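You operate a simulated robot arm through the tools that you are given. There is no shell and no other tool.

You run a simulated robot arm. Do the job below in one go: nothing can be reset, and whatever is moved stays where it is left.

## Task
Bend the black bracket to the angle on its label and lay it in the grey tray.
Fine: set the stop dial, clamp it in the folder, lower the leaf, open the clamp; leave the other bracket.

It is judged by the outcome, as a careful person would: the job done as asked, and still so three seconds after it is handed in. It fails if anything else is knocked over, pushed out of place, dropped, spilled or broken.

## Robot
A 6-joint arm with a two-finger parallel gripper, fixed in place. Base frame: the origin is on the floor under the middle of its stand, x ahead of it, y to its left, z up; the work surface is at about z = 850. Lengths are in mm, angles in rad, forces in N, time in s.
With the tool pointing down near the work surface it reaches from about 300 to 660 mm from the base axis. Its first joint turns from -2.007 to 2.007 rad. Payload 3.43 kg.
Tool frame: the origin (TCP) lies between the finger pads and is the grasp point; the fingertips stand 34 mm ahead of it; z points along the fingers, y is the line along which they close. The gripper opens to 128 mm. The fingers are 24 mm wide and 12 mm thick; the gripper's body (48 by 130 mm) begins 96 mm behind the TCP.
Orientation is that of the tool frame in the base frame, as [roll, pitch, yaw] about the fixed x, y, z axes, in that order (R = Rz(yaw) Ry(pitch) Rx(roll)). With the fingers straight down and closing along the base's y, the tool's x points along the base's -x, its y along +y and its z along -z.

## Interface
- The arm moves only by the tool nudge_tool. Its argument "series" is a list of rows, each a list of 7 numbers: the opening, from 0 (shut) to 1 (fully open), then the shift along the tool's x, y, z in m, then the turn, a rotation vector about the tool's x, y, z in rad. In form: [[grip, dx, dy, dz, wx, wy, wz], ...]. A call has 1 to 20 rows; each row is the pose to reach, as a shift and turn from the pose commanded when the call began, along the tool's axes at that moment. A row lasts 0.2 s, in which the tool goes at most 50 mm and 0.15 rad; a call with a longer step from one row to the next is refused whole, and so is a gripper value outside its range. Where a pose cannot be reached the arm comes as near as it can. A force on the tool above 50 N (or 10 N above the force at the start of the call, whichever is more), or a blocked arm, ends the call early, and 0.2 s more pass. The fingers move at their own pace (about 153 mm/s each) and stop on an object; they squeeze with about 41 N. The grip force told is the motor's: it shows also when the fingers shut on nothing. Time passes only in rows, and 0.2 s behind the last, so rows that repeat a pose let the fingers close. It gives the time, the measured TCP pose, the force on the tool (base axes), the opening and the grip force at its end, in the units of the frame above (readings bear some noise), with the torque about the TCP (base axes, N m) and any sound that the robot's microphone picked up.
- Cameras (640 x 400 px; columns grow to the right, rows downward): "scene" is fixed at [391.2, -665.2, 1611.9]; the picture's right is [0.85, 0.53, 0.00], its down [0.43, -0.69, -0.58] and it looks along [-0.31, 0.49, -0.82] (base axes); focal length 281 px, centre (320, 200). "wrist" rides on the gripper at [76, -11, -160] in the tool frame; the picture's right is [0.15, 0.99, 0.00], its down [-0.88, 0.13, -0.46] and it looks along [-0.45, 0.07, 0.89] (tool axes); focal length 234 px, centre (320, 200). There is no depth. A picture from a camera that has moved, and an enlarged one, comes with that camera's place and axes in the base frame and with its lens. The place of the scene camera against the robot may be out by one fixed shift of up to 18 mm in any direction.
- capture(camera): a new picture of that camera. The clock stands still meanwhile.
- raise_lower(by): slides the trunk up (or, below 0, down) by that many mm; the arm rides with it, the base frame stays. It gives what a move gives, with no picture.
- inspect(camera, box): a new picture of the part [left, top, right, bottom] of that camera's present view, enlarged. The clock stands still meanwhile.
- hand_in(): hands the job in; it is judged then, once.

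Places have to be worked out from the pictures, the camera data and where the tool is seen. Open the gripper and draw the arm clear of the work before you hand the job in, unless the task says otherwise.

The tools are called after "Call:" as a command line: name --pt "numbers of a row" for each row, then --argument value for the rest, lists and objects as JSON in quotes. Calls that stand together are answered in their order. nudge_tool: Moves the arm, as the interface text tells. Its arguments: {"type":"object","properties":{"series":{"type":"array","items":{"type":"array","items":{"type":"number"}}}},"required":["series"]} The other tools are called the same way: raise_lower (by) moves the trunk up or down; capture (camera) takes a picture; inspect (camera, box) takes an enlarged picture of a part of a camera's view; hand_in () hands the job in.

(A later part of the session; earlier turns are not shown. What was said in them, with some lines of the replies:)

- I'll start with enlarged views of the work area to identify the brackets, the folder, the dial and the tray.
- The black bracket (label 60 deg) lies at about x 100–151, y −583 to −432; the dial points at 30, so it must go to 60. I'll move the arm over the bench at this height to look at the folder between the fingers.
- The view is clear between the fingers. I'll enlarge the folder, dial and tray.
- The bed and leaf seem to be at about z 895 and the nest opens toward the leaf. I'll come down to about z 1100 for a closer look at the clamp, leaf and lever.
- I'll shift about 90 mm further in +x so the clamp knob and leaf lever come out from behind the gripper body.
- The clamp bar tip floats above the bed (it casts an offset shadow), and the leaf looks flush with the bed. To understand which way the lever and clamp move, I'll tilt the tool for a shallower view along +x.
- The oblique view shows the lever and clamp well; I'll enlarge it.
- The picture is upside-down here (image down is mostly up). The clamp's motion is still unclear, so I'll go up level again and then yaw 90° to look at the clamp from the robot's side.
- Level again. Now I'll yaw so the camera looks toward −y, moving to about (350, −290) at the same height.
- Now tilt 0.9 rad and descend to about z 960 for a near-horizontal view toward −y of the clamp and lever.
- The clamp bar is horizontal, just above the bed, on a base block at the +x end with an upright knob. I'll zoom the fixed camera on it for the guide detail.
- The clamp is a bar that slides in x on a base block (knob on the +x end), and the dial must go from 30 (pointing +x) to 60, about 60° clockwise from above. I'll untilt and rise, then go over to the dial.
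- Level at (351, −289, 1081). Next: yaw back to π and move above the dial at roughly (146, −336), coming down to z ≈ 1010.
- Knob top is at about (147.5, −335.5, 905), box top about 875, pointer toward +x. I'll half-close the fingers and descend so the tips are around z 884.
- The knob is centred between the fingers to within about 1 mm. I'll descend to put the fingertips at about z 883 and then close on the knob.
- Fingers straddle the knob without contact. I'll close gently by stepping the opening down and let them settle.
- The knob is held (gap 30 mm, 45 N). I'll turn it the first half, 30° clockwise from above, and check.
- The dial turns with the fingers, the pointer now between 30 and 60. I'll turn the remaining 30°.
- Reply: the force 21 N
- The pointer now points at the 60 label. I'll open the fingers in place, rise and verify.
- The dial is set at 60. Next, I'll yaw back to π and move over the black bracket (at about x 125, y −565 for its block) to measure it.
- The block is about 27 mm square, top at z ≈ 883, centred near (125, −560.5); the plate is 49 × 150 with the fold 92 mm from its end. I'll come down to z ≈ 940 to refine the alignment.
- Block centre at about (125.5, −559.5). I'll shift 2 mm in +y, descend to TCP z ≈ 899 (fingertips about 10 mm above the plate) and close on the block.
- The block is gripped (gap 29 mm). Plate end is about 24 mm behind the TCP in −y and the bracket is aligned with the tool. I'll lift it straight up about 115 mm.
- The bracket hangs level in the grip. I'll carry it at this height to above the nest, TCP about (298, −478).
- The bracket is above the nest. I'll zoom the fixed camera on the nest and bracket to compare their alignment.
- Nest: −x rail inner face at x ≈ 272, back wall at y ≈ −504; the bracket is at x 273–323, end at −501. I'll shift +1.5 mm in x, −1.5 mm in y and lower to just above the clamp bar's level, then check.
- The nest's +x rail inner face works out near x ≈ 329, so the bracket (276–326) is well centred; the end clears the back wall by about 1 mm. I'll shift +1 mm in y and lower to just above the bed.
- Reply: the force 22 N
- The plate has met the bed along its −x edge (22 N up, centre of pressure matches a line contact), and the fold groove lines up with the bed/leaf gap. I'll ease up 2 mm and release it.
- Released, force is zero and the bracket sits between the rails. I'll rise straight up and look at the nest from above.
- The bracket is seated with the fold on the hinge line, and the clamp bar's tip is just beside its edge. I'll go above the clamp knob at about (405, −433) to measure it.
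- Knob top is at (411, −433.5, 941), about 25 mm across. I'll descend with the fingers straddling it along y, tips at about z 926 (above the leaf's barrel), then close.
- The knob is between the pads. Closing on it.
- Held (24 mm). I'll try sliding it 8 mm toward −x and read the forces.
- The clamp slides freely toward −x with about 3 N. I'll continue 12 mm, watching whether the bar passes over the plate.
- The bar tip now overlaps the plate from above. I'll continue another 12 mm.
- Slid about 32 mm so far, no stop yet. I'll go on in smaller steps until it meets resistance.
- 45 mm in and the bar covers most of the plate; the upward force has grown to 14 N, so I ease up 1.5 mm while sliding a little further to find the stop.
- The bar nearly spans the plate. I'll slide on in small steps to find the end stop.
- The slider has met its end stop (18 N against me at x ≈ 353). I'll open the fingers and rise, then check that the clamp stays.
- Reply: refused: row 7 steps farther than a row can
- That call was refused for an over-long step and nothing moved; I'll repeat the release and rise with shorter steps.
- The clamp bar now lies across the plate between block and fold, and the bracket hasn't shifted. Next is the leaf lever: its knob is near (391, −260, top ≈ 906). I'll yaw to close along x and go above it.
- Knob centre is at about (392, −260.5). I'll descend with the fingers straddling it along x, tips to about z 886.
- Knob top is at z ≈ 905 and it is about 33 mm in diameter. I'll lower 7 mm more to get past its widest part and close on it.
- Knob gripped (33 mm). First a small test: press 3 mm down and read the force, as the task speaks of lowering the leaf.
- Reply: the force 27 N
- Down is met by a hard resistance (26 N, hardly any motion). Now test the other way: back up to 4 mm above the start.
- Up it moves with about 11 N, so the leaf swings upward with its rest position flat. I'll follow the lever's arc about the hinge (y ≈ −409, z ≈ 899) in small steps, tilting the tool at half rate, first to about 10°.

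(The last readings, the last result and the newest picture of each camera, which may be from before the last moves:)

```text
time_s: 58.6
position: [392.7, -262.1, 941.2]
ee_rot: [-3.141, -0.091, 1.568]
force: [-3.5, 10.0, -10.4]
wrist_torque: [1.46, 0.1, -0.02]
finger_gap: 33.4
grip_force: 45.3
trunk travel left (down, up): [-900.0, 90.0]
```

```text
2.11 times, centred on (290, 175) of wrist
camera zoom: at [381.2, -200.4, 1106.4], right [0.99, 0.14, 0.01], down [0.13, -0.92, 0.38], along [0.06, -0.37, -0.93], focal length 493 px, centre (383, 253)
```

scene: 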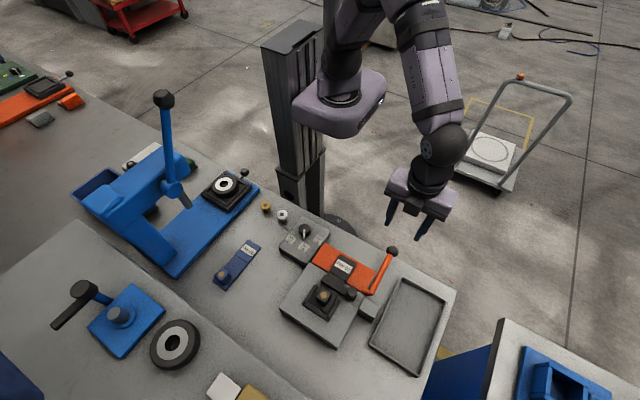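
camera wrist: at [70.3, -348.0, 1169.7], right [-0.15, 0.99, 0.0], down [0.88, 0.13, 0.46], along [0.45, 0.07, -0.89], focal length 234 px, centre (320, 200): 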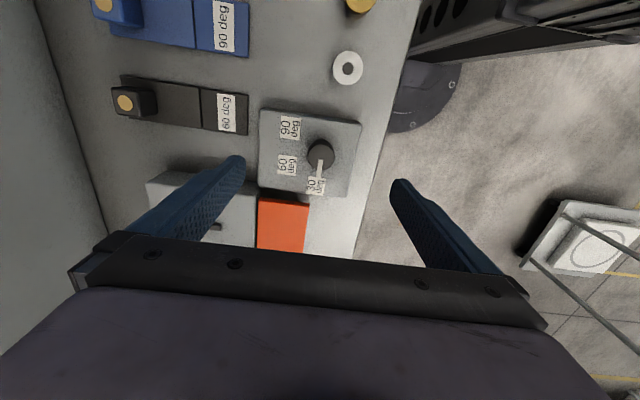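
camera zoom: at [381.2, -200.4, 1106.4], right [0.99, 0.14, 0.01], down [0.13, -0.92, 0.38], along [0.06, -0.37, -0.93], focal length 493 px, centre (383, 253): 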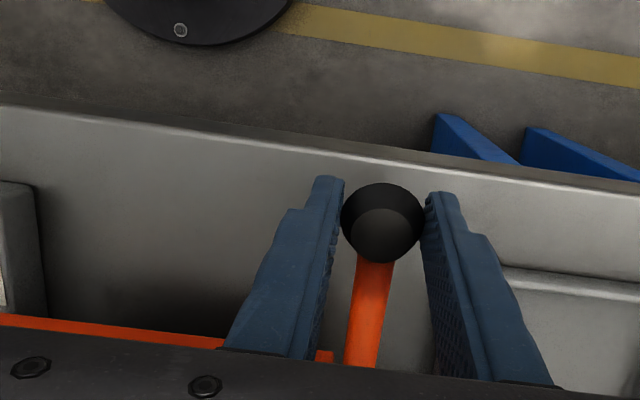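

The leaf and the flap rise together and the lever follows with about 10 N. I'll continue the arc to about 30°.

Call:
nudge_tool --pt "0.12 -0.0007 0 -0.0064 0 0.022 0" --pt "0.12 -0.0015 0 -0.0129 0 0.044 0" --pt "0.12 -0.0027 0 -0.0192 0 0.0655 0" --pt "0.12 -0.0042 0 -0.0256 0 0.0873 0" --pt "0.12 -0.0061 0 -0.0318 0 0.109 0" --pt "0.12 -0.0083 0 -0.0381 0 0.131 0" --pt "0.12 -0.0109 0 -0.0443 0 0.153 0" --pt "0.12 -0.0137 0 -0.0503 0 0.1745 0" --pt "0.12 -0.0137 0 -0.0503 0 0.1745 0"

Call:
inspect --camera "scene" --box '[300, 200, 420, 325]'

Call:
inspect --camera "wrist" --box '[140, 80, 440, 270]'

```text
time_s: 60.6
position: [392.0, -280.6, 989.8]
ee_rot: [-3.138, -0.262, 1.568]
force: [1.3, 14.2, -5.7]
wrist_torque: [1.53, 0.02, -0.01]
finger_gap: 33.5
grip_force: 44.5
trunk travel left (down, up): [-900.0, 90.0]
```

```text
3.20 times, centred on (360, 262) of scene
camera zoom: at [391.2, -665.2, 1611.9], right [0.85, 0.53, 0.0], down [0.43, -0.69, -0.58], along [-0.31, 0.49, -0.82], focal length 900 px, centre (192, 0)
```

zoom: 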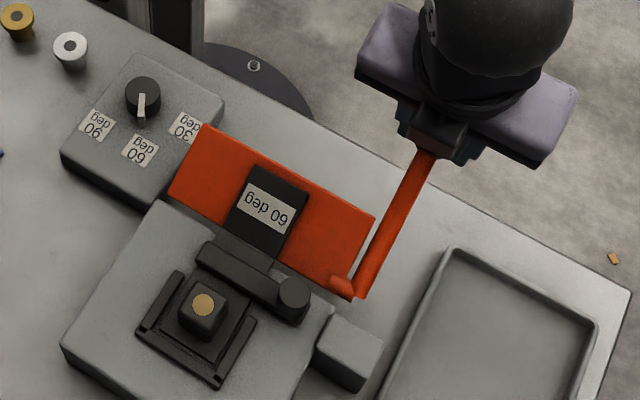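

```text
2.11 times, centred on (290, 175) of wrist
camera zoom: at [380.9, -248.3, 1163.6], right [0.99, 0.14, 0.04], down [0.13, -0.97, 0.21], along [0.07, -0.2, -0.98], focal length 493 px, centre (383, 253)
```

zoom: 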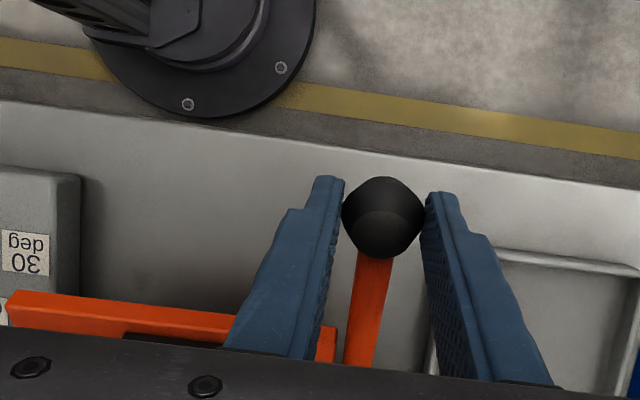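

At about 30° with the knob pivoting in the grip and low forces; radial load suggests a 2 mm larger radius. I'll continue to about 50° with that correction.

Call:
nudge_tool --pt "0.12 -0.0012 0 -0.0065 0 0.022 0" --pt "0.12 -0.0025 0 -0.0131 0 0.0436 0" --pt "0.12 -0.005 0 -0.0192 0 0.0655 0" --pt "0.12 -0.0078 0 -0.0253 0 0.0873 0" --pt "0.12 -0.0109 0 -0.0311 0 0.109 0" --pt "0.12 -0.0141 0 -0.0369 0 0.131 0" --pt "0.12 -0.0178 0 -0.0426 0 0.153 0" --pt "0.12 -0.0216 0 -0.0482 0 0.1745 0" --pt "0.12 -0.0216 0 -0.0482 0 0.1745 0"

Call:
inspect --camera "scene" --box '[300, 200, 420, 325]'

Call:
inspect --camera "wrist" --box '[140, 80, 440, 270]'

```text
time_s: 62.6
position: [392.7, -312.2, 1030.7]
ee_rot: [-3.141, -0.439, 1.571]
force: [-3.9, 9.4, -7.4]
wrist_torque: [1.42, 0.15, 0.01]
finger_gap: 33.3
grip_force: 45.7
trunk travel left (down, up): [-900.0, 90.0]
```

```text
3.20 times, centred on (360, 262) of scene
camera zoom: at [391.2, -665.2, 1611.9], right [0.85, 0.53, 0.0], down [0.43, -0.69, -0.58], along [-0.31, 0.49, -0.82], focal length 900 px, centre (192, 0)
```

zoom: 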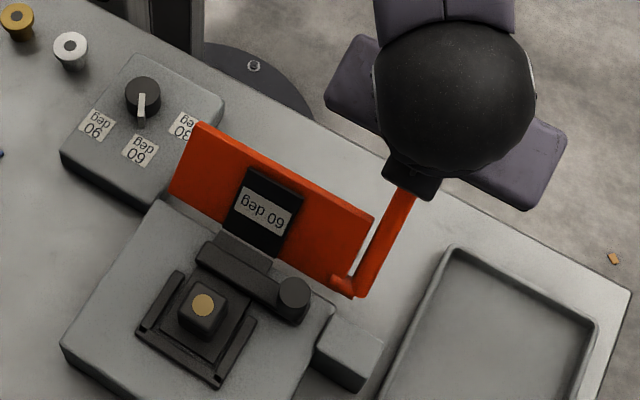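

```text
2.11 times, centred on (290, 175) of wrist
camera zoom: at [380.9, -312.2, 1207.3], right [0.99, 0.13, 0.06], down [0.13, -0.99, 0.04], along [0.07, -0.03, -1.0], focal length 493 px, centre (383, 253)
```

zoom: 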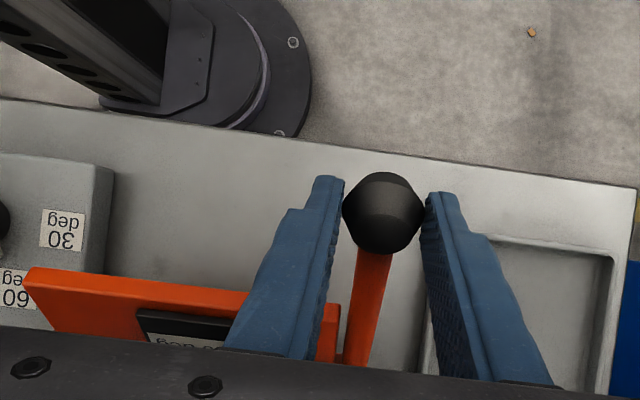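

About 49° now, forces steady. Next to about 60°, then I'll feel for the stop.

Call:
nudge_tool --pt "0.12 -0.0015 0 -0.003 0 0.011 0" --pt "0.12 -0.0031 0 -0.0059 0 0.022 0" --pt "0.12 -0.0047 0 -0.0089 0 0.033 0" --pt "0.12 -0.0064 0 -0.0118 0 0.0436 0" --pt "0.12 -0.0082 0 -0.0146 0 0.055 0" --pt "0.12 -0.01 0 -0.0174 0 0.0655 0" --pt "0.12 -0.0118 0 -0.0203 0 0.076 0" --pt "0.12 -0.0137 0 -0.0231 0 0.0873 0" --pt "0.12 -0.0137 0 -0.0231 0 0.0873 0"

Call:
inspect --camera "scene" --box '[300, 200, 420, 325]'

```text
time_s: 64.6
position: [392.5, -336.1, 1047.5]
ee_rot: [-3.141, -0.526, 1.57]
force: [-1.9, 11.2, -2.3]
wrist_torque: [1.56, 0.06, 0.04]
finger_gap: 33.4
grip_force: 44.7
trunk travel left (down, up): [-900.0, 90.0]
```

```text
3.20 times, centred on (360, 262) of scene
camera zoom: at [391.2, -665.2, 1611.9], right [0.85, 0.53, 0.0], down [0.43, -0.69, -0.58], along [-0.31, 0.49, -0.82], focal length 900 px, centre (192, 0)
```

zoom: 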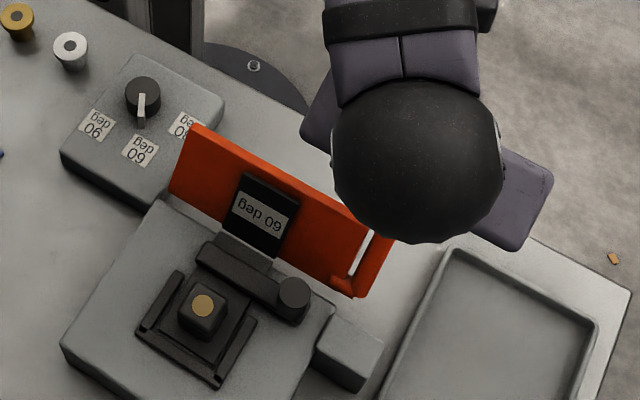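

Fitting the knob's path puts the leaf at roughly 58–60°. I'll creep on 2.5° more to feel the dial stop.

Call:
nudge_tool --pt "0.12 -0.0009 0 -0.0014 0 0.004 0" --pt "0.12 -0.0018 0 -0.0028 0 0.008 0" --pt "0.12 -0.0027 0 -0.0042 0 0.012 0" --pt "0.12 -0.0036 0 -0.0056 0 0.016 0" --pt "0.12 -0.0036 0 -0.0056 0 0.016 0"

```text
time_s: 65.8
position: [392.2, -340.7, 1049.8]
ee_rot: [-3.141, -0.541, 1.569]
force: [-1.5, 13.4, 1.0]
wrist_torque: [1.57, 0.12, 0.03]
finger_gap: 33.4
grip_force: 44.6
trunk travel left (down, up): [-900.0, 90.0]
```

No stop felt yet (about 11 N tangential). I'll creep another ~1.2° and compare the force.

Call:
nudge_tool --pt "0.12 -0.0009 0 -0.0014 0 0.003 0" --pt "0.12 -0.0018 0 -0.0028 0 0.006 0" --pt "0.12 -0.0018 0 -0.0028 0 0.006 0" --pt "0.12 -0.0018 0 -0.0028 0 0.006 0"

Call:
inspect --camera "scene" --box '[300, 200, 420, 325]'

Call:
inspect --camera "wrist" --box '[80, 80, 440, 270]'

```text
time_s: 66.8
position: [393.0, -342.9, 1052.5]
ee_rot: [3.141, -0.548, 1.57]
force: [-1.5, 14.2, 1.9]
wrist_torque: [1.63, 0.06, 0.04]
finger_gap: 33.2
grip_force: 45.3
trunk travel left (down, up): [-900.0, 90.0]
```

```text
3.20 times, centred on (360, 262) of scene
camera zoom: at [391.2, -665.2, 1611.9], right [0.85, 0.53, 0.0], down [0.43, -0.69, -0.58], along [-0.31, 0.49, -0.82], focal length 900 px, centre (192, 0)
```

zoom: 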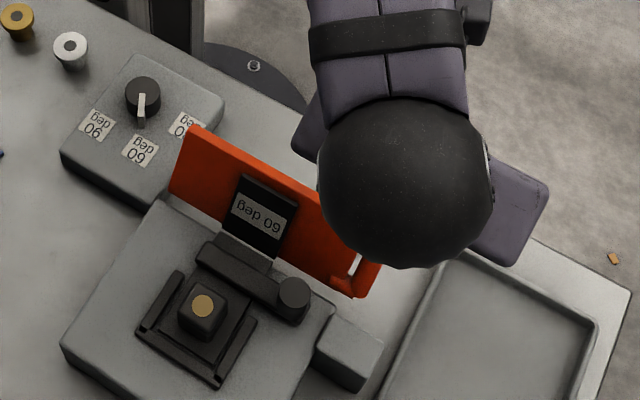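

```text
1.78 times, centred on (260, 175) of wrist
camera zoom: at [380.8, -361.6, 1227.2], right [0.99, 0.12, 0.08], down [0.13, -0.99, -0.07], along [0.07, 0.08, -0.99], focal length 416 px, centre (427, 244)
```

zoom: 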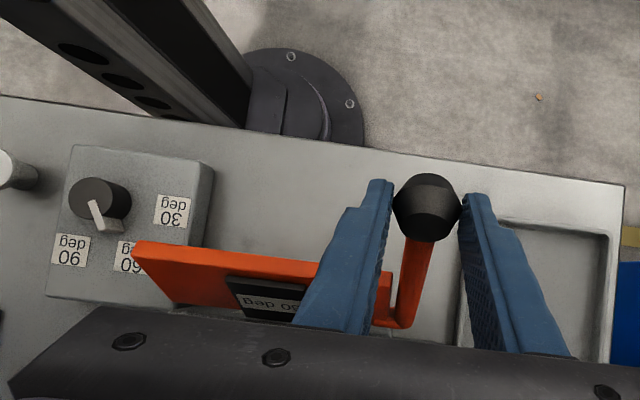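

Tangential load is still about 11 N and the leaf edge in the view fits roughly 57–60°. I'll creep another step.

Call:
nudge_tool --pt "0.12 -0.0007 0 -0.0014 0 0.003 0" --pt "0.12 -0.0014 0 -0.0028 0 0.006 0" --pt "0.12 -0.0014 0 -0.0028 0 0.006 0" --pt "0.12 -0.0014 0 -0.0028 0 0.006 0"

```text
time_s: 67.8
position: [391.2, -344.6, 1051.1]
ee_rot: [-3.138, -0.553, 1.57]
force: [-1.9, 18.9, -5.4]
wrist_torque: [0.57, 0.02, 0.14]
finger_gap: 33.0
grip_force: 44.6
trunk travel left (down, up): [-900.0, 90.0]
```

Tangential load jumped to 19 N and the twist dropped — likely the stop. One more small push to confirm it firms up.

Call:
nudge_tool --pt "0.12 -0.0008 0 -0.0014 0 0.0 0" --pt "0.12 -0.0016 0 -0.0028 0 0.0 0" --pt "0.12 -0.0016 0 -0.0028 0 0.0 0" --pt "0.12 -0.0016 0 -0.0028 0 0.0 0"

Call:
inspect --camera "scene" --box '[300, 200, 420, 325]'

```text
time_s: 68.8
position: [393.5, -345.0, 1052.3]
ee_rot: [-3.133, -0.556, 1.568]
force: [-3.4, 32.0, -21.5]
wrist_torque: [0.16, 0.01, 0.07]
finger_gap: 33.2
grip_force: 45.4
trunk travel left (down, up): [-900.0, 90.0]
```

```text
3.20 times, centred on (360, 262) of scene
camera zoom: at [391.2, -665.2, 1611.9], right [0.85, 0.53, 0.0], down [0.43, -0.69, -0.58], along [-0.31, 0.49, -0.82], focal length 900 px, centre (192, 0)
```

zoom: 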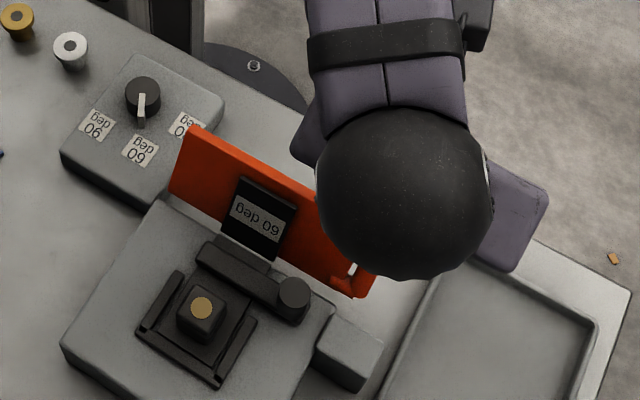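

The lever is hard against the stop (38 N with no motion), so the flap is at the dial's 60°. Now I'll lower the leaf again along the same arc, first down to about 30°.

Call:
nudge_tool --pt "0.12 0.0041 0 0.0071 0 -0.014 0" --pt "0.12 0.0082 0 0.0142 0 -0.028 0" --pt "0.12 0.0112 0 0.0202 0 -0.05 0" --pt "0.12 0.0142 0 0.0262 0 -0.0717 0" --pt "0.12 0.0168 0 0.0325 0 -0.0935 0" --pt "0.12 0.0192 0 0.0387 0 -0.1154 0" --pt "0.12 0.0212 0 0.0452 0 -0.137 0" --pt "0.12 0.0231 0 0.0516 0 -0.159 0" --pt "0.12 0.0245 0 0.0581 0 -0.181 0" --pt "0.12 0.0258 0 0.0646 0 -0.2027 0" --pt "0.12 0.0267 0 0.0712 0 -0.2245 0" --pt "0.12 0.0274 0 0.0778 0 -0.2463 0" --pt "0.12 0.0268 0 0.0845 0 -0.268 0" --pt "0.12 0.026 0 0.0911 0 -0.29 0" --pt "0.12 0.026 0 0.0911 0 -0.29 0"

Call:
inspect --camera "scene" --box '[300, 200, 420, 325]'

```text
time_s: 72.0
position: [392.6, -282.1, 989.2]
ee_rot: [-3.14, -0.262, 1.571]
force: [-2.7, -7.5, 4.7]
wrist_torque: [-1.41, 0.0, 0.05]
finger_gap: 33.0
grip_force: 45.2
trunk travel left (down, up): [-900.0, 90.0]
```

```text
3.20 times, centred on (360, 262) of scene
camera zoom: at [391.2, -665.2, 1611.9], right [0.85, 0.53, 0.0], down [0.43, -0.69, -0.58], along [-0.31, 0.49, -0.82], focal length 900 px, centre (192, 0)
```

zoom: 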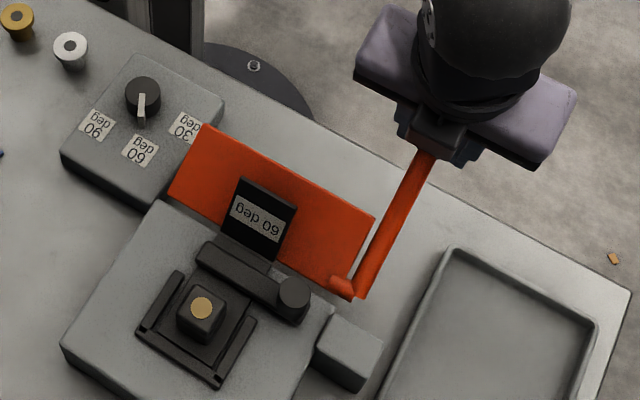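

The flap stays bent while the leaf comes down. I'll lower it the rest of the way to flat.

Call:
nudge_tool --pt "0.12 0.0016 0 0.0065 0 -0.022 0" --pt "0.12 0.0032 0 0.013 0 -0.0437 0" --pt "0.12 0.0042 0 0.0195 0 -0.0655 0" --pt "0.12 0.005 0 0.026 0 -0.0872 0" --pt "0.12 0.0053 0 0.0325 0 -0.109 0" --pt "0.12 0.0055 0 0.039 0 -0.131 0" --pt "0.12 0.0051 0 0.0455 0 -0.1525 0" --pt "0.12 0.0047 0 0.0519 0 -0.1744 0" --pt "0.12 0.004 0 0.0584 0 -0.196 0" --pt "0.12 0.0032 0 0.0648 0 -0.218 0" --pt "0.12 0.0025 0 0.0695 0 -0.234 0" --pt "0.12 0.0016 0 0.0735 0 -0.249 0" --pt "0.12 0.0008 0 0.077 0 -0.2617 0" --pt "0.12 0.0008 0 0.077 0 -0.2617 0"

Call:
inspect --camera "scene" --box '[300, 200, 420, 325]'

Call:
inspect --camera "wrist" --box '[140, 80, 440, 270]'

```text
time_s: 75.0
position: [392.3, -260.6, 915.9]
ee_rot: [3.141, 0.002, 1.57]
force: [2.6, -6.8, 15.3]
wrist_torque: [-0.2, 0.05, 0.02]
finger_gap: 33.4
grip_force: 44.9
trunk travel left (down, up): [-900.0, 90.0]
```

```text
3.20 times, centred on (360, 262) of scene
camera zoom: at [391.2, -665.2, 1611.9], right [0.85, 0.53, 0.0], down [0.43, -0.69, -0.58], along [-0.31, 0.49, -0.82], focal length 900 px, centre (192, 0)
```

zoom: 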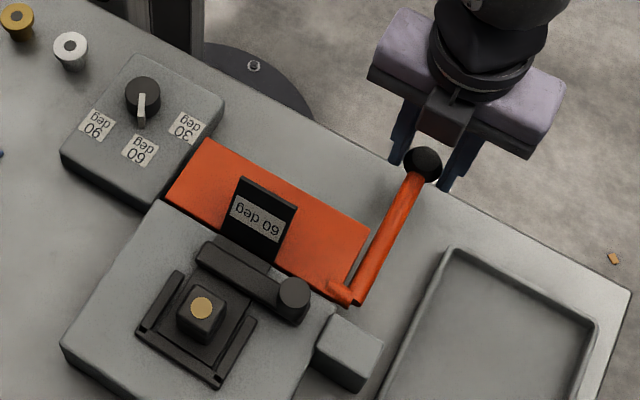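

```text
2.11 times, centred on (290, 175) of wrist
camera zoom: at [380.4, -185.2, 1075.3], right [0.99, 0.15, 0.0], down [0.13, -0.88, 0.46], along [0.07, -0.45, -0.89], focal length 493 px, centre (383, 253)
```

zoom: 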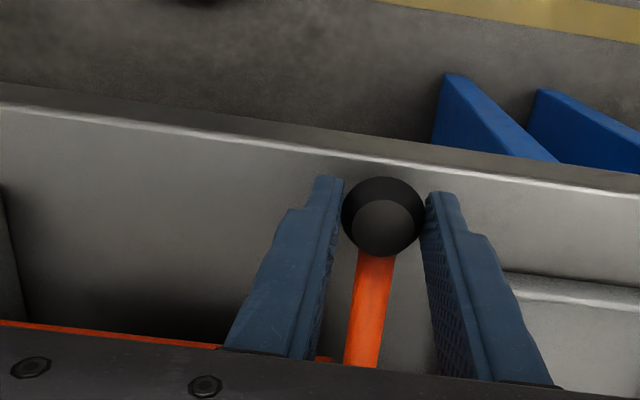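

The leaf is back flat on its rest with the flap standing at its bend. I'll open the fingers and rise clear of the lever.

Call:
nudge_tool --pt "0.12 0 0 -0.001 0 0 0" --pt "0.35 0 0 -0.001 0 0 0" --pt "0.5 0 0 -0.001 0 0 0" --pt "0.5 0 0 -0.03 0 0 0" --pt "0.5 0 0 -0.07 0 0 0" --pt "0.5 0 0 -0.11 0 0 0" --pt "0.5 0 0 -0.15 0 0 0" --pt "0.5 0 0 -0.16 0 0 0" --pt "0.5 0 0 -0.16 0 0 0"

Call:
inspect --camera "scene" --box '[300, 220, 400, 320]'

```text
time_s: 77.0
position: [393.9, -260.0, 1075.0]
ee_rot: [3.141, 0.0, 1.569]
force: [0.7, 0.8, 0.4]
wrist_torque: [0.0, 0.02, 0.01]
finger_gap: 64.1
grip_force: 0.0
trunk travel left (down, up): [-900.0, 90.0]
```

```text
4.00 times, centred on (350, 270) of scene
camera zoom: at [391.2, -665.2, 1611.9], right [0.85, 0.53, 0.0], down [0.43, -0.69, -0.58], along [-0.31, 0.49, -0.82], focal length 1125 px, centre (200, -80)
```

zoom: 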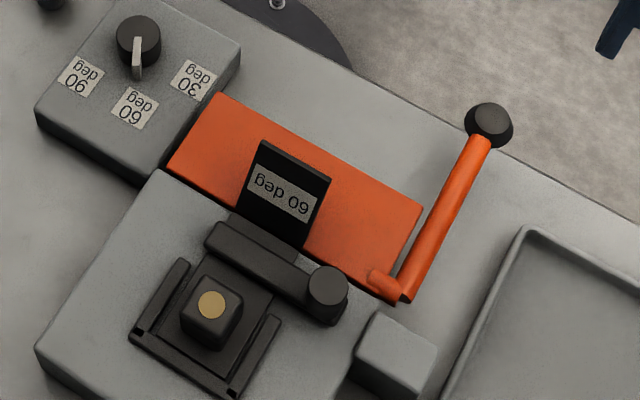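

The flap's edge in this view fits about 57–60°. Now I'll yaw back to π and go above the clamp knob, at about (353, −434).

Call:
nudge_tool --pt "0.5 -0.015 -0.004 0 0 0 -0.143" --pt "0.5 -0.031 -0.007 0 0 0 -0.286" --pt "0.5 -0.047 -0.011 0 0 0 -0.429" --pt "0.5 -0.063 -0.015 0 0 0 -0.572" --pt "0.5 -0.079 -0.019 0 0 0 -0.715" --pt "0.5 -0.095 -0.022 0 0 0 -0.858" --pt "0.5 -0.111 -0.026 0 0 0 -1.0" --pt "0.5 -0.127 -0.03 0 0 0 -1.143" --pt "0.5 -0.143 -0.034 0 0 0 -1.286" --pt "0.5 -0.159 -0.038 0 0 0 -1.429" --pt "0.5 -0.174 -0.041 0 0 0 -1.571" --pt "0.5 -0.174 -0.041 0 0 0 -1.571"

Call:
inspect --camera "wrist" --box '[200, 60, 440, 230]'

```text
time_s: 79.6
position: [352.3, -434.1, 1075.7]
ee_rot: [3.141, 0.001, -3.14]
force: [-0.5, -0.2, 0.2]
wrist_torque: [0.01, 0.05, -0.05]
finger_gap: 64.1
grip_force: 0.0
trunk travel left (down, up): [-900.0, 90.0]
```

```text
2.35 times, centred on (320, 145) of wrist
camera zoom: at [275.9, -445.5, 1235.0], right [-0.15, 0.99, 0.0], down [0.88, 0.13, 0.46], along [0.45, 0.07, -0.89], focal length 551 px, centre (320, 329)
```

zoom: 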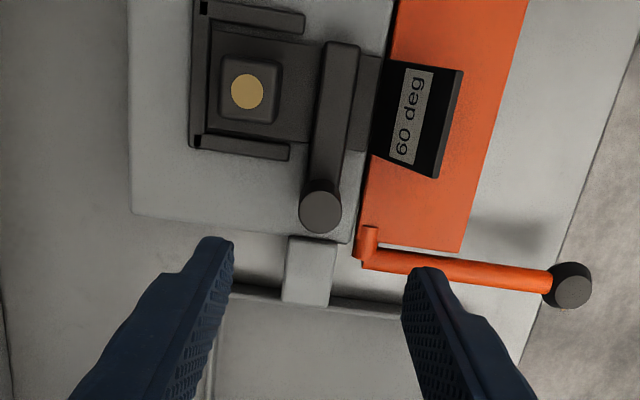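

Clamp knob centre at (354, −433). Descending with the fingers straddling it, as before, to TCP z ≈ 960, then closing.

Call:
nudge_tool --pt "0.35 -0.0015 0.001 0.03 0 0 0" --pt "0.35 -0.0015 0.001 0.06 0 0 0" --pt "0.35 -0.0015 0.001 0.09 0 0 0" --pt "0.35 -0.0015 0.001 0.115 0 0 0" --pt "0.35 -0.0015 0.001 0.115 0 0 0" --pt "0.25 -0.0015 0.001 0.115 0 0 0" --pt "0.15 -0.0015 0.001 0.115 0 0 0" --pt "0.08 -0.0015 0.001 0.115 0 0 0" --pt "0.08 -0.0015 0.001 0.115 0 0 0"

Call:
inspect --camera "wrist" --box '[200, 60, 440, 230]'

```text
time_s: 81.6
position: [351.5, -433.3, 961.5]
ee_rot: [3.14, 0.0, 3.14]
force: [-0.3, 3.6, -3.5]
wrist_torque: [-0.29, -0.21, 0.01]
finger_gap: 23.6
grip_force: 44.5
trunk travel left (down, up): [-900.0, 90.0]
```

```text
2.35 times, centred on (320, 145) of wrist
camera zoom: at [276.7, -445.1, 1119.8], right [-0.15, 0.99, 0.0], down [0.88, 0.13, 0.46], along [0.45, 0.07, -0.89], focal length 551 px, centre (320, 329)
```

zoom: 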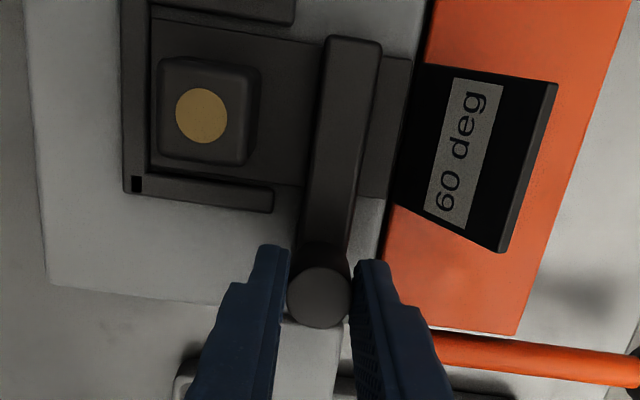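

Knob held. I'll slide the clamp back toward +x, 57 mm, to its open position.

Call:
nudge_tool --pt "0.08 -0.003 0 0 0 0 0" --pt "0.08 -0.007 0 0 0 0 0" --pt "0.08 -0.011 0 0 0 0 0" --pt "0.08 -0.015 0 0 0 0 0" --pt "0.08 -0.019 0 0 0 0 0" --pt "0.08 -0.023 0 0 0 0 0" --pt "0.08 -0.027 0 0 0 0 0" --pt "0.08 -0.031 0 0 0 0 0" --pt "0.08 -0.035 0 0 0 0 0" --pt "0.08 -0.039 0 0 0 0 0" --pt "0.08 -0.043 0 0 0 0 0" --pt "0.08 -0.047 0 0 0 0 0" --pt "0.08 -0.051 0 0 0 0 0" --pt "0.08 -0.055 0 0 0 0 0" --pt "0.08 -0.057 0 0 0 0 0" --pt "0.08 -0.057 0 0 0 0 0"

Call:
inspect --camera "scene" --box '[300, 220, 400, 320]'

Call:
inspect --camera "wrist" --box '[200, 60, 440, 230]'

```text
time_s: 85.0
position: [410.0, -435.0, 960.7]
ee_rot: [3.141, 0.0, 3.141]
force: [-1.8, -1.2, -2.8]
wrist_torque: [0.19, -0.47, 0.02]
finger_gap: 23.6
grip_force: 44.8
trunk travel left (down, up): [-900.0, 90.0]
```

```text
4.00 times, centred on (350, 270) of scene
camera zoom: at [391.2, -665.2, 1611.9], right [0.85, 0.53, 0.0], down [0.43, -0.69, -0.58], along [-0.31, 0.49, -0.82], focal length 1125 px, centre (200, -80)
```

zoom: 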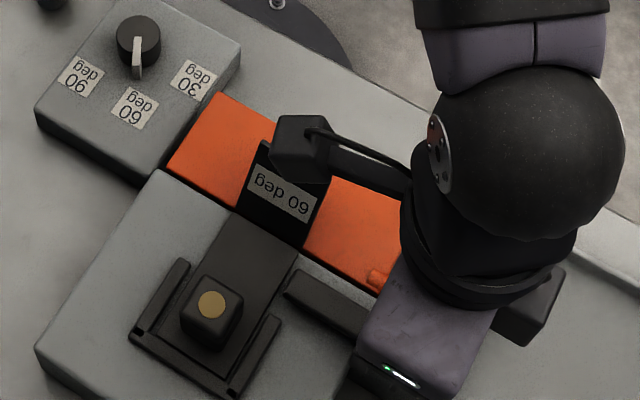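

```text
2.35 times, centred on (320, 145) of wrist
camera zoom: at [334.0, -445.0, 1119.7], right [-0.15, 0.99, 0.0], down [0.88, 0.13, 0.46], along [0.45, 0.07, -0.89], focal length 551 px, centre (320, 329)
```

zoom: 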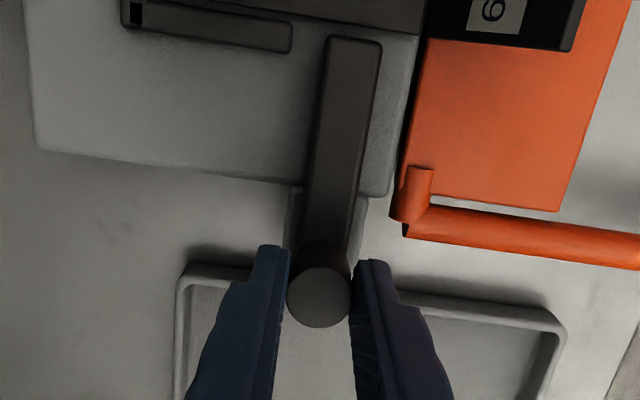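

The clamp is back at its open end. I'll nudge 2 mm more to seat it, then open and rise.

Call:
nudge_tool --pt "0.08 -0.001 0 0 0 0 0" --pt "0.08 -0.002 0 0 0 0 0" --pt "0.08 -0.002 0 0 0 0 0" --pt "0.3 -0.002 0 0 0 0 0" --pt "0.35 -0.002 0 0 0 0 0" --pt "0.35 -0.002 0 -0.03 0 0 0" --pt "0.35 -0.002 0 -0.07 0 0 0" --pt "0.5 -0.002 0 -0.11 0 0 0" --pt "0.5 -0.002 0 -0.14 0 0 0" --pt "0.5 -0.002 0 -0.14 0 0 0"

Call:
inspect --camera "wrist" --box '[180, 80, 460, 240]'

Call:
inspect --camera "scene" --box '[340, 250, 480, 390]'

```text
time_s: 87.2
position: [412.2, -433.5, 1100.8]
ee_rot: [3.141, -0.001, -3.141]
force: [-1.1, -0.2, -0.3]
wrist_torque: [0.01, 0.0, -0.01]
finger_gap: 64.1
grip_force: 0.0
trunk travel left (down, up): [-900.0, 90.0]
```

```text
2.29 times, centred on (320, 160) of wrist
camera zoom: at [335.4, -443.5, 1260.3], right [-0.15, 0.99, 0.0], down [0.88, 0.13, 0.46], along [0.45, 0.07, -0.89], focal length 535 px, centre (320, 291)
```

zoom: 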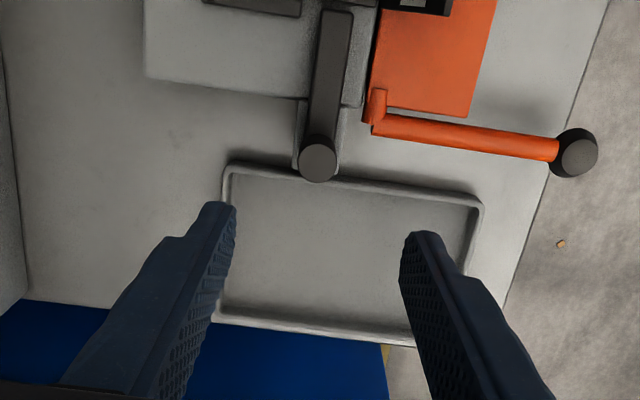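

```text
2.86 times, centred on (410, 320) of scene
camera zoom: at [391.2, -665.2, 1611.9], right [0.85, 0.53, 0.0], down [0.43, -0.69, -0.58], along [-0.31, 0.49, -0.82], focal length 804 px, centre (63, -143)
```

zoom: 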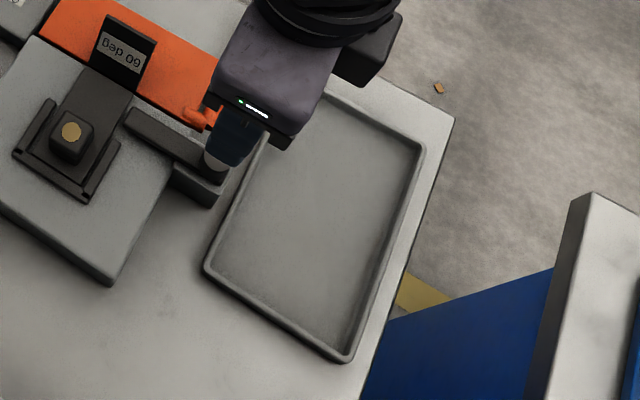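

The clamp is open. The tray's rim spans about x 440–577, y −500 to −300. Now I'll move above the bracket's block at about (300, −478) to pick it up.

Call:
nudge_tool --pt "0.5 0.03 -0.012 0 0 0 0" --pt "0.5 0.06 -0.024 0 0 0 0" --pt "0.5 0.09 -0.036 0 0 0 0" --pt "0.5 0.112 -0.0445 0 0 0 0" --pt "0.5 0.112 -0.0445 0.04 0 0 0" --pt "0.5 0.112 -0.0445 0.07 0 0 0" --pt "0.5 0.112 -0.0445 0.07 0 0 0"

Call:
inspect --camera "wrist" --box '[220, 60, 460, 230]'

Call:
inspect --camera "scene" --box '[310, 250, 390, 325]'

```text
time_s: 88.8
position: [301.7, -478.1, 1030.0]
ee_rot: [3.141, 0.0, -3.142]
force: [0.0, -0.5, -0.1]
wrist_torque: [-0.01, -0.02, 0.04]
finger_gap: 64.0
grip_force: 0.0
trunk travel left (down, up): [-900.0, 90.0]
```

```text
2.35 times, centred on (340, 145) of wrist
camera zoom: at [224.7, -488.9, 1190.0], right [-0.15, 0.99, 0.0], down [0.88, 0.13, 0.46], along [0.45, 0.07, -0.89], focal length 551 px, centre (273, 329)
```

zoom: 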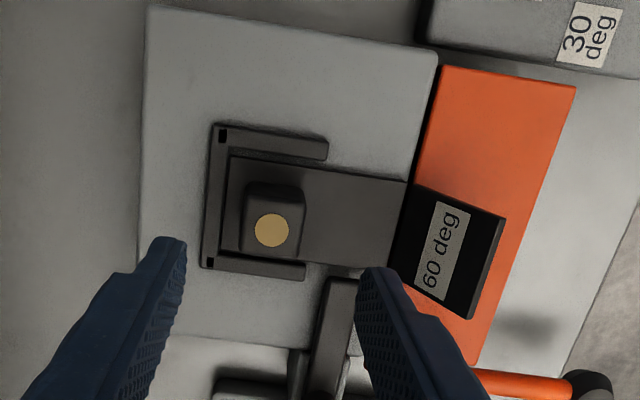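

```text
5.33 times, centred on (350, 288) of scene
camera zoom: at [391.2, -665.2, 1611.9], right [0.85, 0.53, 0.0], down [0.43, -0.69, -0.58], along [-0.31, 0.49, -0.82], focal length 1500 px, centre (160, -267)
```

zoom: 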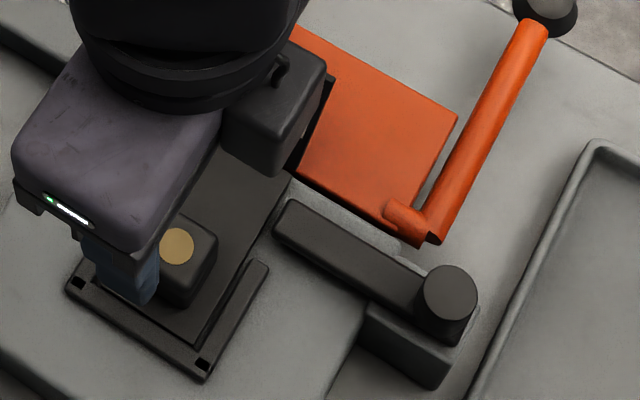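

Block centre at (301.8, −478.2), right under the TCP. I'll descend to TCP z ≈ 949 and close on the block.

Call:
nudge_tool --pt "0.45 0 0 0.025 0 0 0" --pt "0.45 0 0 0.05 0 0 0" --pt "0.45 0 0 0.07 0 0 0" --pt "0.45 0 0 0.08 0 0 0" --pt "0.45 0 0 0.08 0 0 0" --pt "0.3 0 0 0.08 0 0 0" --pt "0.2 0 0 0.08 0 0 0" --pt "0.12 0 0 0.08 0 0 0" --pt "0.12 0 0 0.08 0 0 0"

Call:
inspect --camera "wrist" --box '[220, 60, 460, 230]'

```text
time_s: 90.8
position: [298.2, -479.1, 949.1]
ee_rot: [3.139, 0.0, 3.141]
force: [-0.2, 0.3, 0.2]
wrist_torque: [-0.06, 0.0, -0.01]
finger_gap: 29.0
grip_force: 40.9
trunk travel left (down, up): [-900.0, 90.0]
```

```text
2.35 times, centred on (340, 145) of wrist
camera zoom: at [222.9, -489.7, 1109.3], right [-0.15, 0.99, 0.0], down [0.88, 0.13, 0.46], along [0.45, 0.07, -0.89], focal length 551 px, centre (273, 329)
```

zoom: 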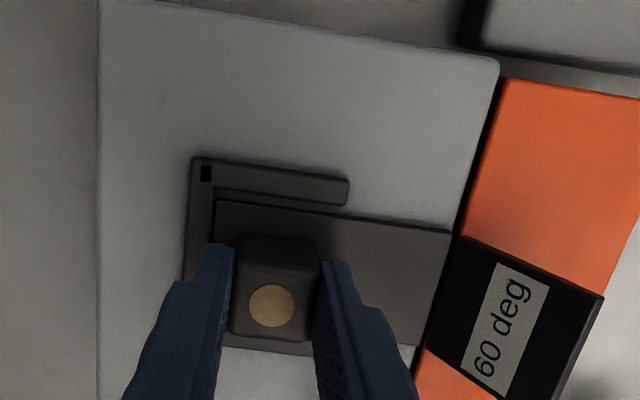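

Gripped at 29 mm. I'll lift the bent bracket straight up about 90 mm and check how it hangs.

Call:
nudge_tool --pt "0.12 0 0 -0.006 0 0 0" --pt "0.12 0 0 -0.015 0 0 0" --pt "0.12 0 0 -0.035 0 0 0" --pt "0.12 0 0 -0.06 0 0 0" --pt "0.12 0 0 -0.09 0 0 0" --pt "0.12 0 0 -0.09 0 0 0"

Call:
inspect --camera "wrist" --box '[220, 60, 460, 230]'

Call:
inspect --camera "scene" --box '[290, 220, 400, 320]'

```text
time_s: 92.2
position: [298.9, -478.0, 1039.7]
ee_rot: [3.141, 0.001, 3.142]
force: [0.3, -0.9, -1.1]
wrist_torque: [-0.03, 0.0, 0.0]
finger_gap: 28.8
grip_force: 41.0
trunk travel left (down, up): [-900.0, 90.0]
```

```text
2.35 times, centred on (340, 145) of wrist
camera zoom: at [223.4, -488.8, 1199.2], right [-0.15, 0.99, 0.0], down [0.88, 0.13, 0.46], along [0.45, 0.07, -0.89], focal length 551 px, centre (273, 329)
```

zoom: 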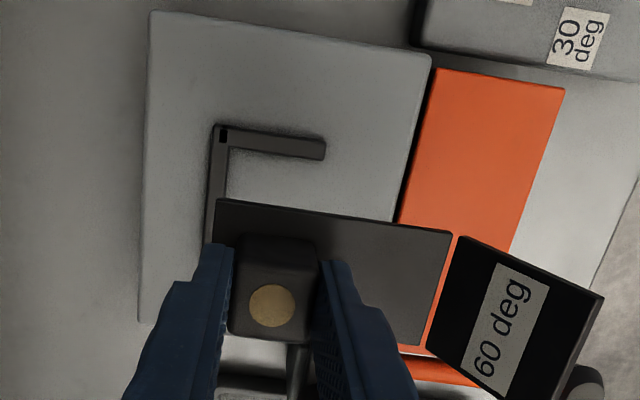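

```text
4.00 times, centred on (345, 270) of scene
camera zoom: at [391.2, -665.2, 1611.9], right [0.85, 0.53, 0.0], down [0.43, -0.69, -0.58], along [-0.31, 0.49, -0.82], focal length 1125 px, centre (220, -80)
```

zoom: 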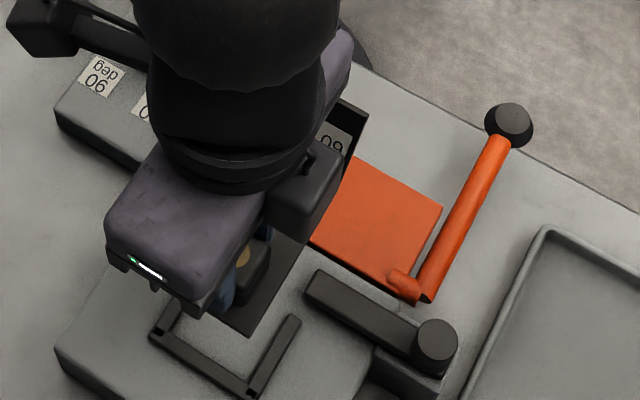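

The bent bracket hangs level, and the flap edge computes to roughly 56–60°. I'll carry it over the tray to about (482, −425).

Call:
nudge_tool --pt "0.12 -0.03 0.009 0 0 0 0" --pt "0.12 -0.06 0.018 0 0 0 0" --pt "0.12 -0.09 0.026 0 0 0 0" --pt "0.12 -0.12 0.035 0 0 0 0" --pt "0.12 -0.15 0.044 0 0 0 0" --pt "0.12 -0.183 0.053 0 0 0 0" --pt "0.12 -0.183 0.053 0 0 0 0"

Call:
inspect --camera "wrist" --box '[180, 60, 480, 260]'

Call:
inspect --camera "scene" --box '[340, 230, 480, 390]'

```text
time_s: 93.8
position: [480.7, -423.9, 1041.2]
ee_rot: [3.141, 0.0, 3.141]
force: [-0.4, -0.4, -1.8]
wrist_torque: [-0.05, -0.01, -0.01]
finger_gap: 29.0
grip_force: 40.9
trunk travel left (down, up): [-900.0, 90.0]
```

```text
2.00 times, centred on (330, 160) of wrist
camera zoom: at [405.5, -435.9, 1200.6], right [-0.14, 0.99, 0.0], down [0.88, 0.13, 0.46], along [0.45, 0.07, -0.89], focal length 468 px, centre (300, 280)
```

zoom: 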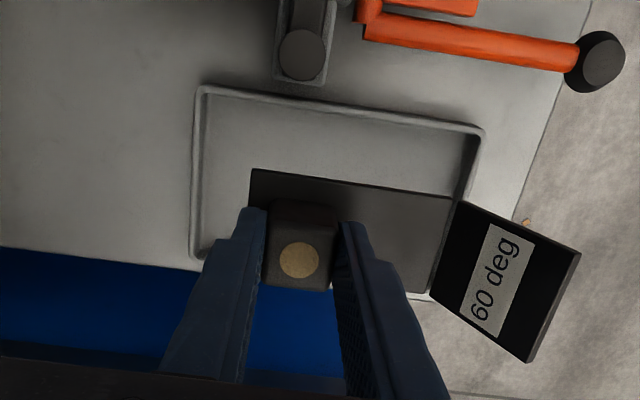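

```text
2.50 times, centred on (410, 310) of scene
camera zoom: at [391.2, -665.2, 1611.9], right [0.85, 0.53, 0.0], down [0.43, -0.69, -0.58], along [-0.31, 0.49, -0.82], focal length 703 px, centre (95, -75)
```

zoom: 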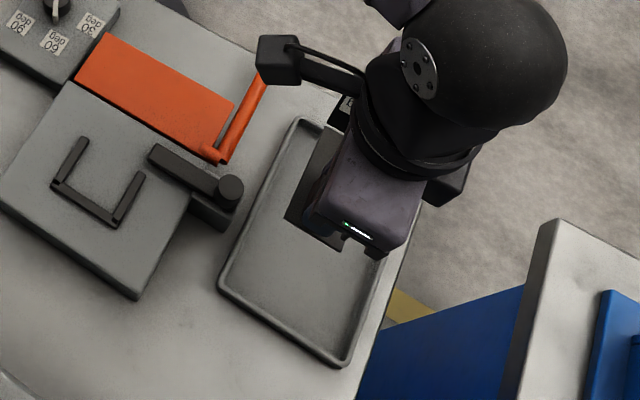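

The bracket is inside the tray's outline (tray inner about x 449–562, y −490 to −311; bracket x 456–505, y −448 to −325). I'll lower it to just above the tray floor.

Call:
nudge_tool --pt "0.12 0 -0.003 0.03 0 0 0" --pt "0.12 0 -0.003 0.06 0 0 0" --pt "0.12 0 -0.003 0.09 0 0 0" --pt "0.12 0 -0.003 0.115 0 0 0" --pt "0.12 0 -0.003 0.125 0 0 0" --pt "0.12 0 -0.003 0.125 0 0 0"

Call:
inspect --camera "wrist" --box '[180, 60, 480, 260]'

```text
time_s: 95.2
position: [483.0, -428.2, 916.6]
ee_rot: [-3.14, 0.001, 3.141]
force: [0.1, -0.1, -1.3]
wrist_torque: [-0.04, 0.0, 0.03]
finger_gap: 29.0
grip_force: 41.0
trunk travel left (down, up): [-900.0, 90.0]
```

```text
2.00 times, centred on (330, 160) of wrist
camera zoom: at [407.1, -439.2, 1076.0], right [-0.15, 0.99, 0.0], down [0.88, 0.13, 0.46], along [0.45, 0.07, -0.89], focal length 468 px, centre (300, 280)
```

zoom: 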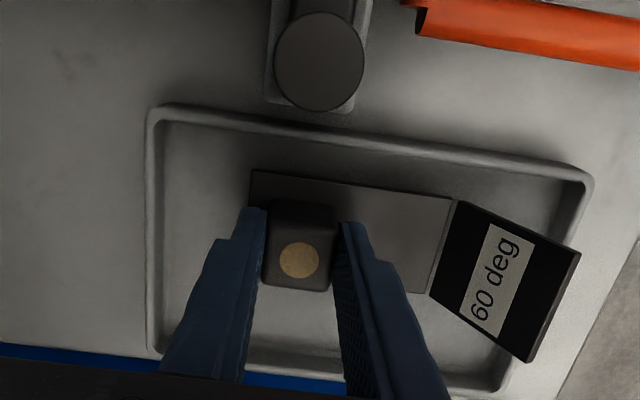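

About 13 mm above the floor. Lowering the last stretch in 2 mm steps.

Call:
nudge_tool --pt "0.12 0 0 0.002 0 0 0" --pt "0.12 0 0 0.004 0 0 0" --pt "0.12 0 0 0.006 0 0 0" --pt "0.12 0 0 0.008 0 0 0" --pt "0.12 0 0 0.009 0 0 0" --pt "0.12 0 0 0.009 0 0 0"

```text
time_s: 96.6
position: [481.4, -427.8, 906.0]
ee_rot: [3.141, -0.001, -3.14]
force: [-0.1, 0.1, -1.3]
wrist_torque: [-0.03, -0.01, -0.02]
finger_gap: 29.0
grip_force: 40.9
trunk travel left (down, up): [-900.0, 90.0]
```

Call:
nudge_tool --pt "0.12 0 0 0.001 0 0 0" --pt "0.12 0 0 0.002 0 0 0" --pt "0.12 0 0 0.003 0 0 0" --pt "0.12 0 0 0.003 0 0 0"

```text
time_s: 97.6
position: [481.5, -427.5, 904.2]
ee_rot: [-3.139, 0.002, 3.141]
force: [-0.3, -0.3, 8.8]
wrist_torque: [0.31, 0.23, 0.0]
finger_gap: 28.9
grip_force: 40.8
trunk travel left (down, up): [-900.0, 90.0]
```

The bracket touches the tray floor (9 N). I'll open the fingers gently and rise straight up.

Call:
nudge_tool --pt "0.12 0 0 -0.0005 0 0 0" --pt "0.25 0 0 -0.0005 0 0 0" --pt "0.35 0 0 -0.0005 0 0 0" --pt "0.4 0 0 -0.0005 0 0 0" --pt "0.4 0 0 -0.02 0 0 0" --pt "0.4 0 0 -0.05 0 0 0" --pt "0.4 0 0 -0.09 0 0 0" --pt "0.4 0 0 -0.13 0 0 0" --pt "0.4 0 0 -0.16 0 0 0" --pt "0.4 0 0 -0.16 0 0 0"

Call:
inspect --camera "wrist" --box '[180, 60, 480, 260]'

Call:
inspect --camera "scene" --box '[340, 230, 480, 390]'

```text
time_s: 99.8
position: [478.5, -424.3, 1060.0]
ee_rot: [3.141, -0.001, -3.141]
force: [-0.2, 0.5, 0.2]
wrist_torque: [0.03, 0.01, 0.01]
finger_gap: 51.4
grip_force: 0.0
out of reach, approached as far as the arm can: row 9, 10
trunk travel left (down, up): [-900.0, 90.0]
```

```text
2.00 times, centred on (330, 160) of wrist
camera zoom: at [402.1, -434.7, 1220.8], right [-0.15, 0.99, 0.0], down [0.88, 0.13, 0.46], along [0.45, 0.07, -0.89], focal length 468 px, centre (300, 280)
```

zoom: 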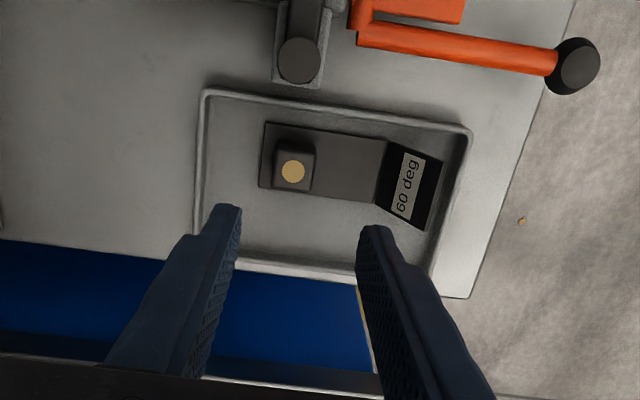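

```text
2.50 times, centred on (410, 310) of scene
camera zoom: at [391.2, -665.2, 1611.9], right [0.85, 0.53, 0.0], down [0.43, -0.69, -0.58], along [-0.31, 0.49, -0.82], focal length 703 px, centre (95, -75)
```

zoom: 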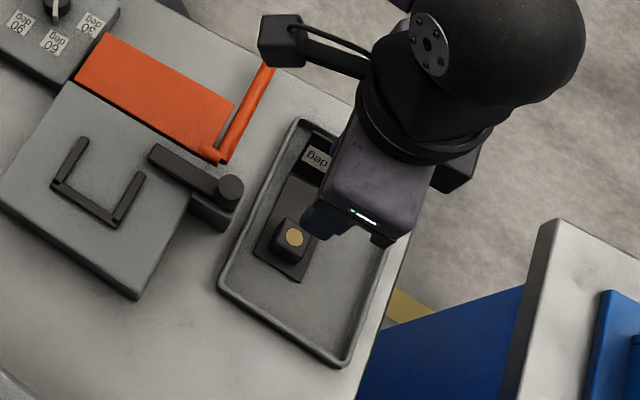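

The bent bracket lies flat in the tray. I'll open the gripper fully and draw the arm back clear of the work at height.

Call:
nudge_tool --pt "0.4 0.035 0.01 0 0 0 0" --pt "0.4 0.07 0.02 0 0 0 0" --pt "0.5 0.105 0.03 -0.01 0 0 0" --pt "0.6 0.14 0.04 -0.02 0 0 0" --pt "0.8 0.175 0.05 -0.04 0 0 0" --pt "1 0.21 0.06 -0.06 0 0 0" --pt "1 0.245 0.07 -0.08 0 0 0" --pt "1 0.28 0.08 -0.1 0 0 0" --pt "1 0.31 0.1 -0.12 0 0 0" --pt "1 0.31 0.1 -0.12 0 0 0"

Call:
capture --camera "scene"

Call:
inspect --camera "scene" --box '[360, 260, 460, 380]'

Call:
inspect --camera "scene" --box '[200, 200, 400, 340]'

```text
time_s: 102.0
position: [266.5, -497.5, 1231.8]
ee_rot: [3.134, -0.001, -3.141]
force: [-0.4, -0.6, 0.7]
wrist_torque: [-0.01, -0.01, 0.02]
finger_gap: 127.8
grip_force: 0.1
out of reach, approached as far as the arm can: row 1, 2, 3, 4, 5, 6, 7, 8, 9, 10
trunk travel left (down, up): [-900.0, 90.0]
```

```text
taken
```

scene: 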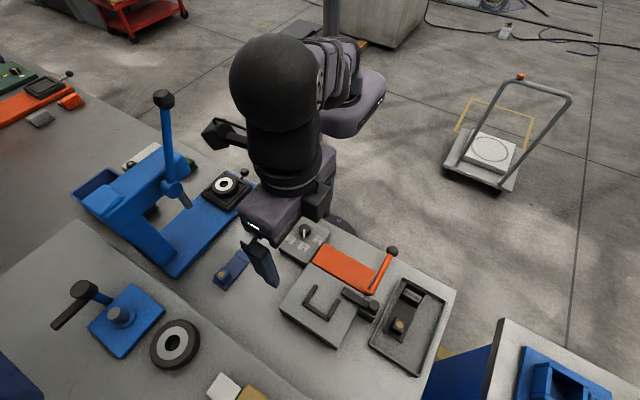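

```text
3.33 times, centred on (410, 320) of scene
camera zoom: at [391.2, -665.2, 1611.9], right [0.85, 0.53, 0.0], down [0.43, -0.69, -0.58], along [-0.31, 0.49, -0.82], focal length 938 px, centre (20, -200)
```

zoom: 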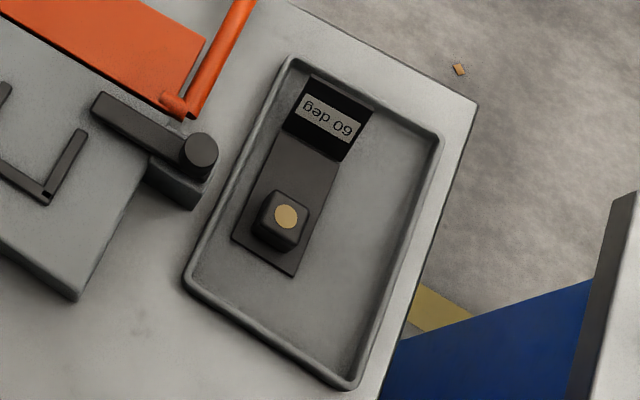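

```text
2.86 times, centred on (300, 270) of scene
camera zoom: at [391.2, -665.2, 1611.9], right [0.85, 0.53, 0.0], down [0.43, -0.69, -0.58], along [-0.31, 0.49, -0.82], focal length 804 px, centre (377, 0)
```

zoom: 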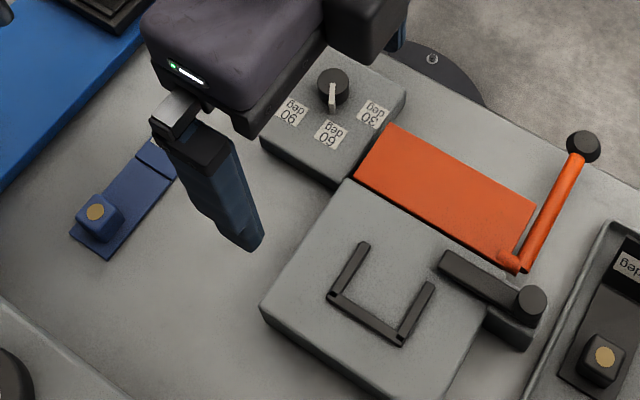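

Everything looks in order: bracket flat in the tray, blue bracket untouched, clamp and leaf at rest. The arm reported some rows out of reach, so I'll hold a moment to see that it's at rest before handing in.

Call:
nudge_tool --pt "1 0 0 0 0 0 0" --pt "1 0 0 0 0 0 0" --pt "1 0 0 0 0 0 0"

Call:
capture --camera "wrist"

```text
time_s: 102.8
position: [267.9, -497.2, 1231.4]
ee_rot: [3.135, -0.004, 3.141]
force: [0.4, -0.8, 1.0]
wrist_torque: [0.0, -0.01, -0.01]
finger_gap: 128.1
grip_force: 0.2
trunk travel left (down, up): [-900.0, 90.0]
```

```text
taken
camera wrist: at [192.1, -509.5, 1391.2], right [-0.15, 0.99, 0.01], down [0.88, 0.13, 0.45], along [0.45, 0.07, -0.89], focal length 234 px, centre (320, 200)
```

wrist: 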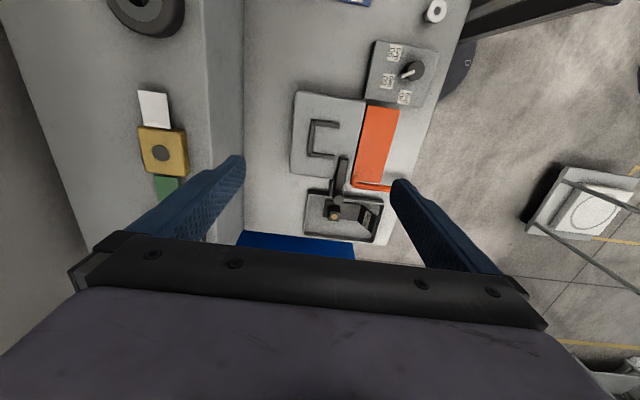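

The arm is at rest about 300 mm above the work with the gripper open. In the fixed view the flap's edge matches a 60° bend, the bracket lies flat in the tray, the clamp and leaf are at rest, and the blue bracket is where it was. I'm handing it in.

Call:
hand_in

```text
The job is handed in.
```

The black bracket is bent to the 60° on its label and lies flat in the grey tray, and I have handed the job in. I don't have the verdict.

- **Dial:** turned from 30 to 60 and left there.
- **Bend:** with the bracket clamped in the folder, the leaf swung up, not down. I raised it against the dial's stop and then lowered it back to flat. The flap measures close to 60° in the camera views, to within a few degrees.
- **Clamp:** slid back to its open position before I took the bracket out.
- **Everything else:** in the last pictures the blue bracket had not moved and nothing else was displaced.

The arm is at rest about 300 mm above the work with the gripper open. On the last retreat it reported the target pose out of reach, so it stopped short of where I sent it, but it is well clear.
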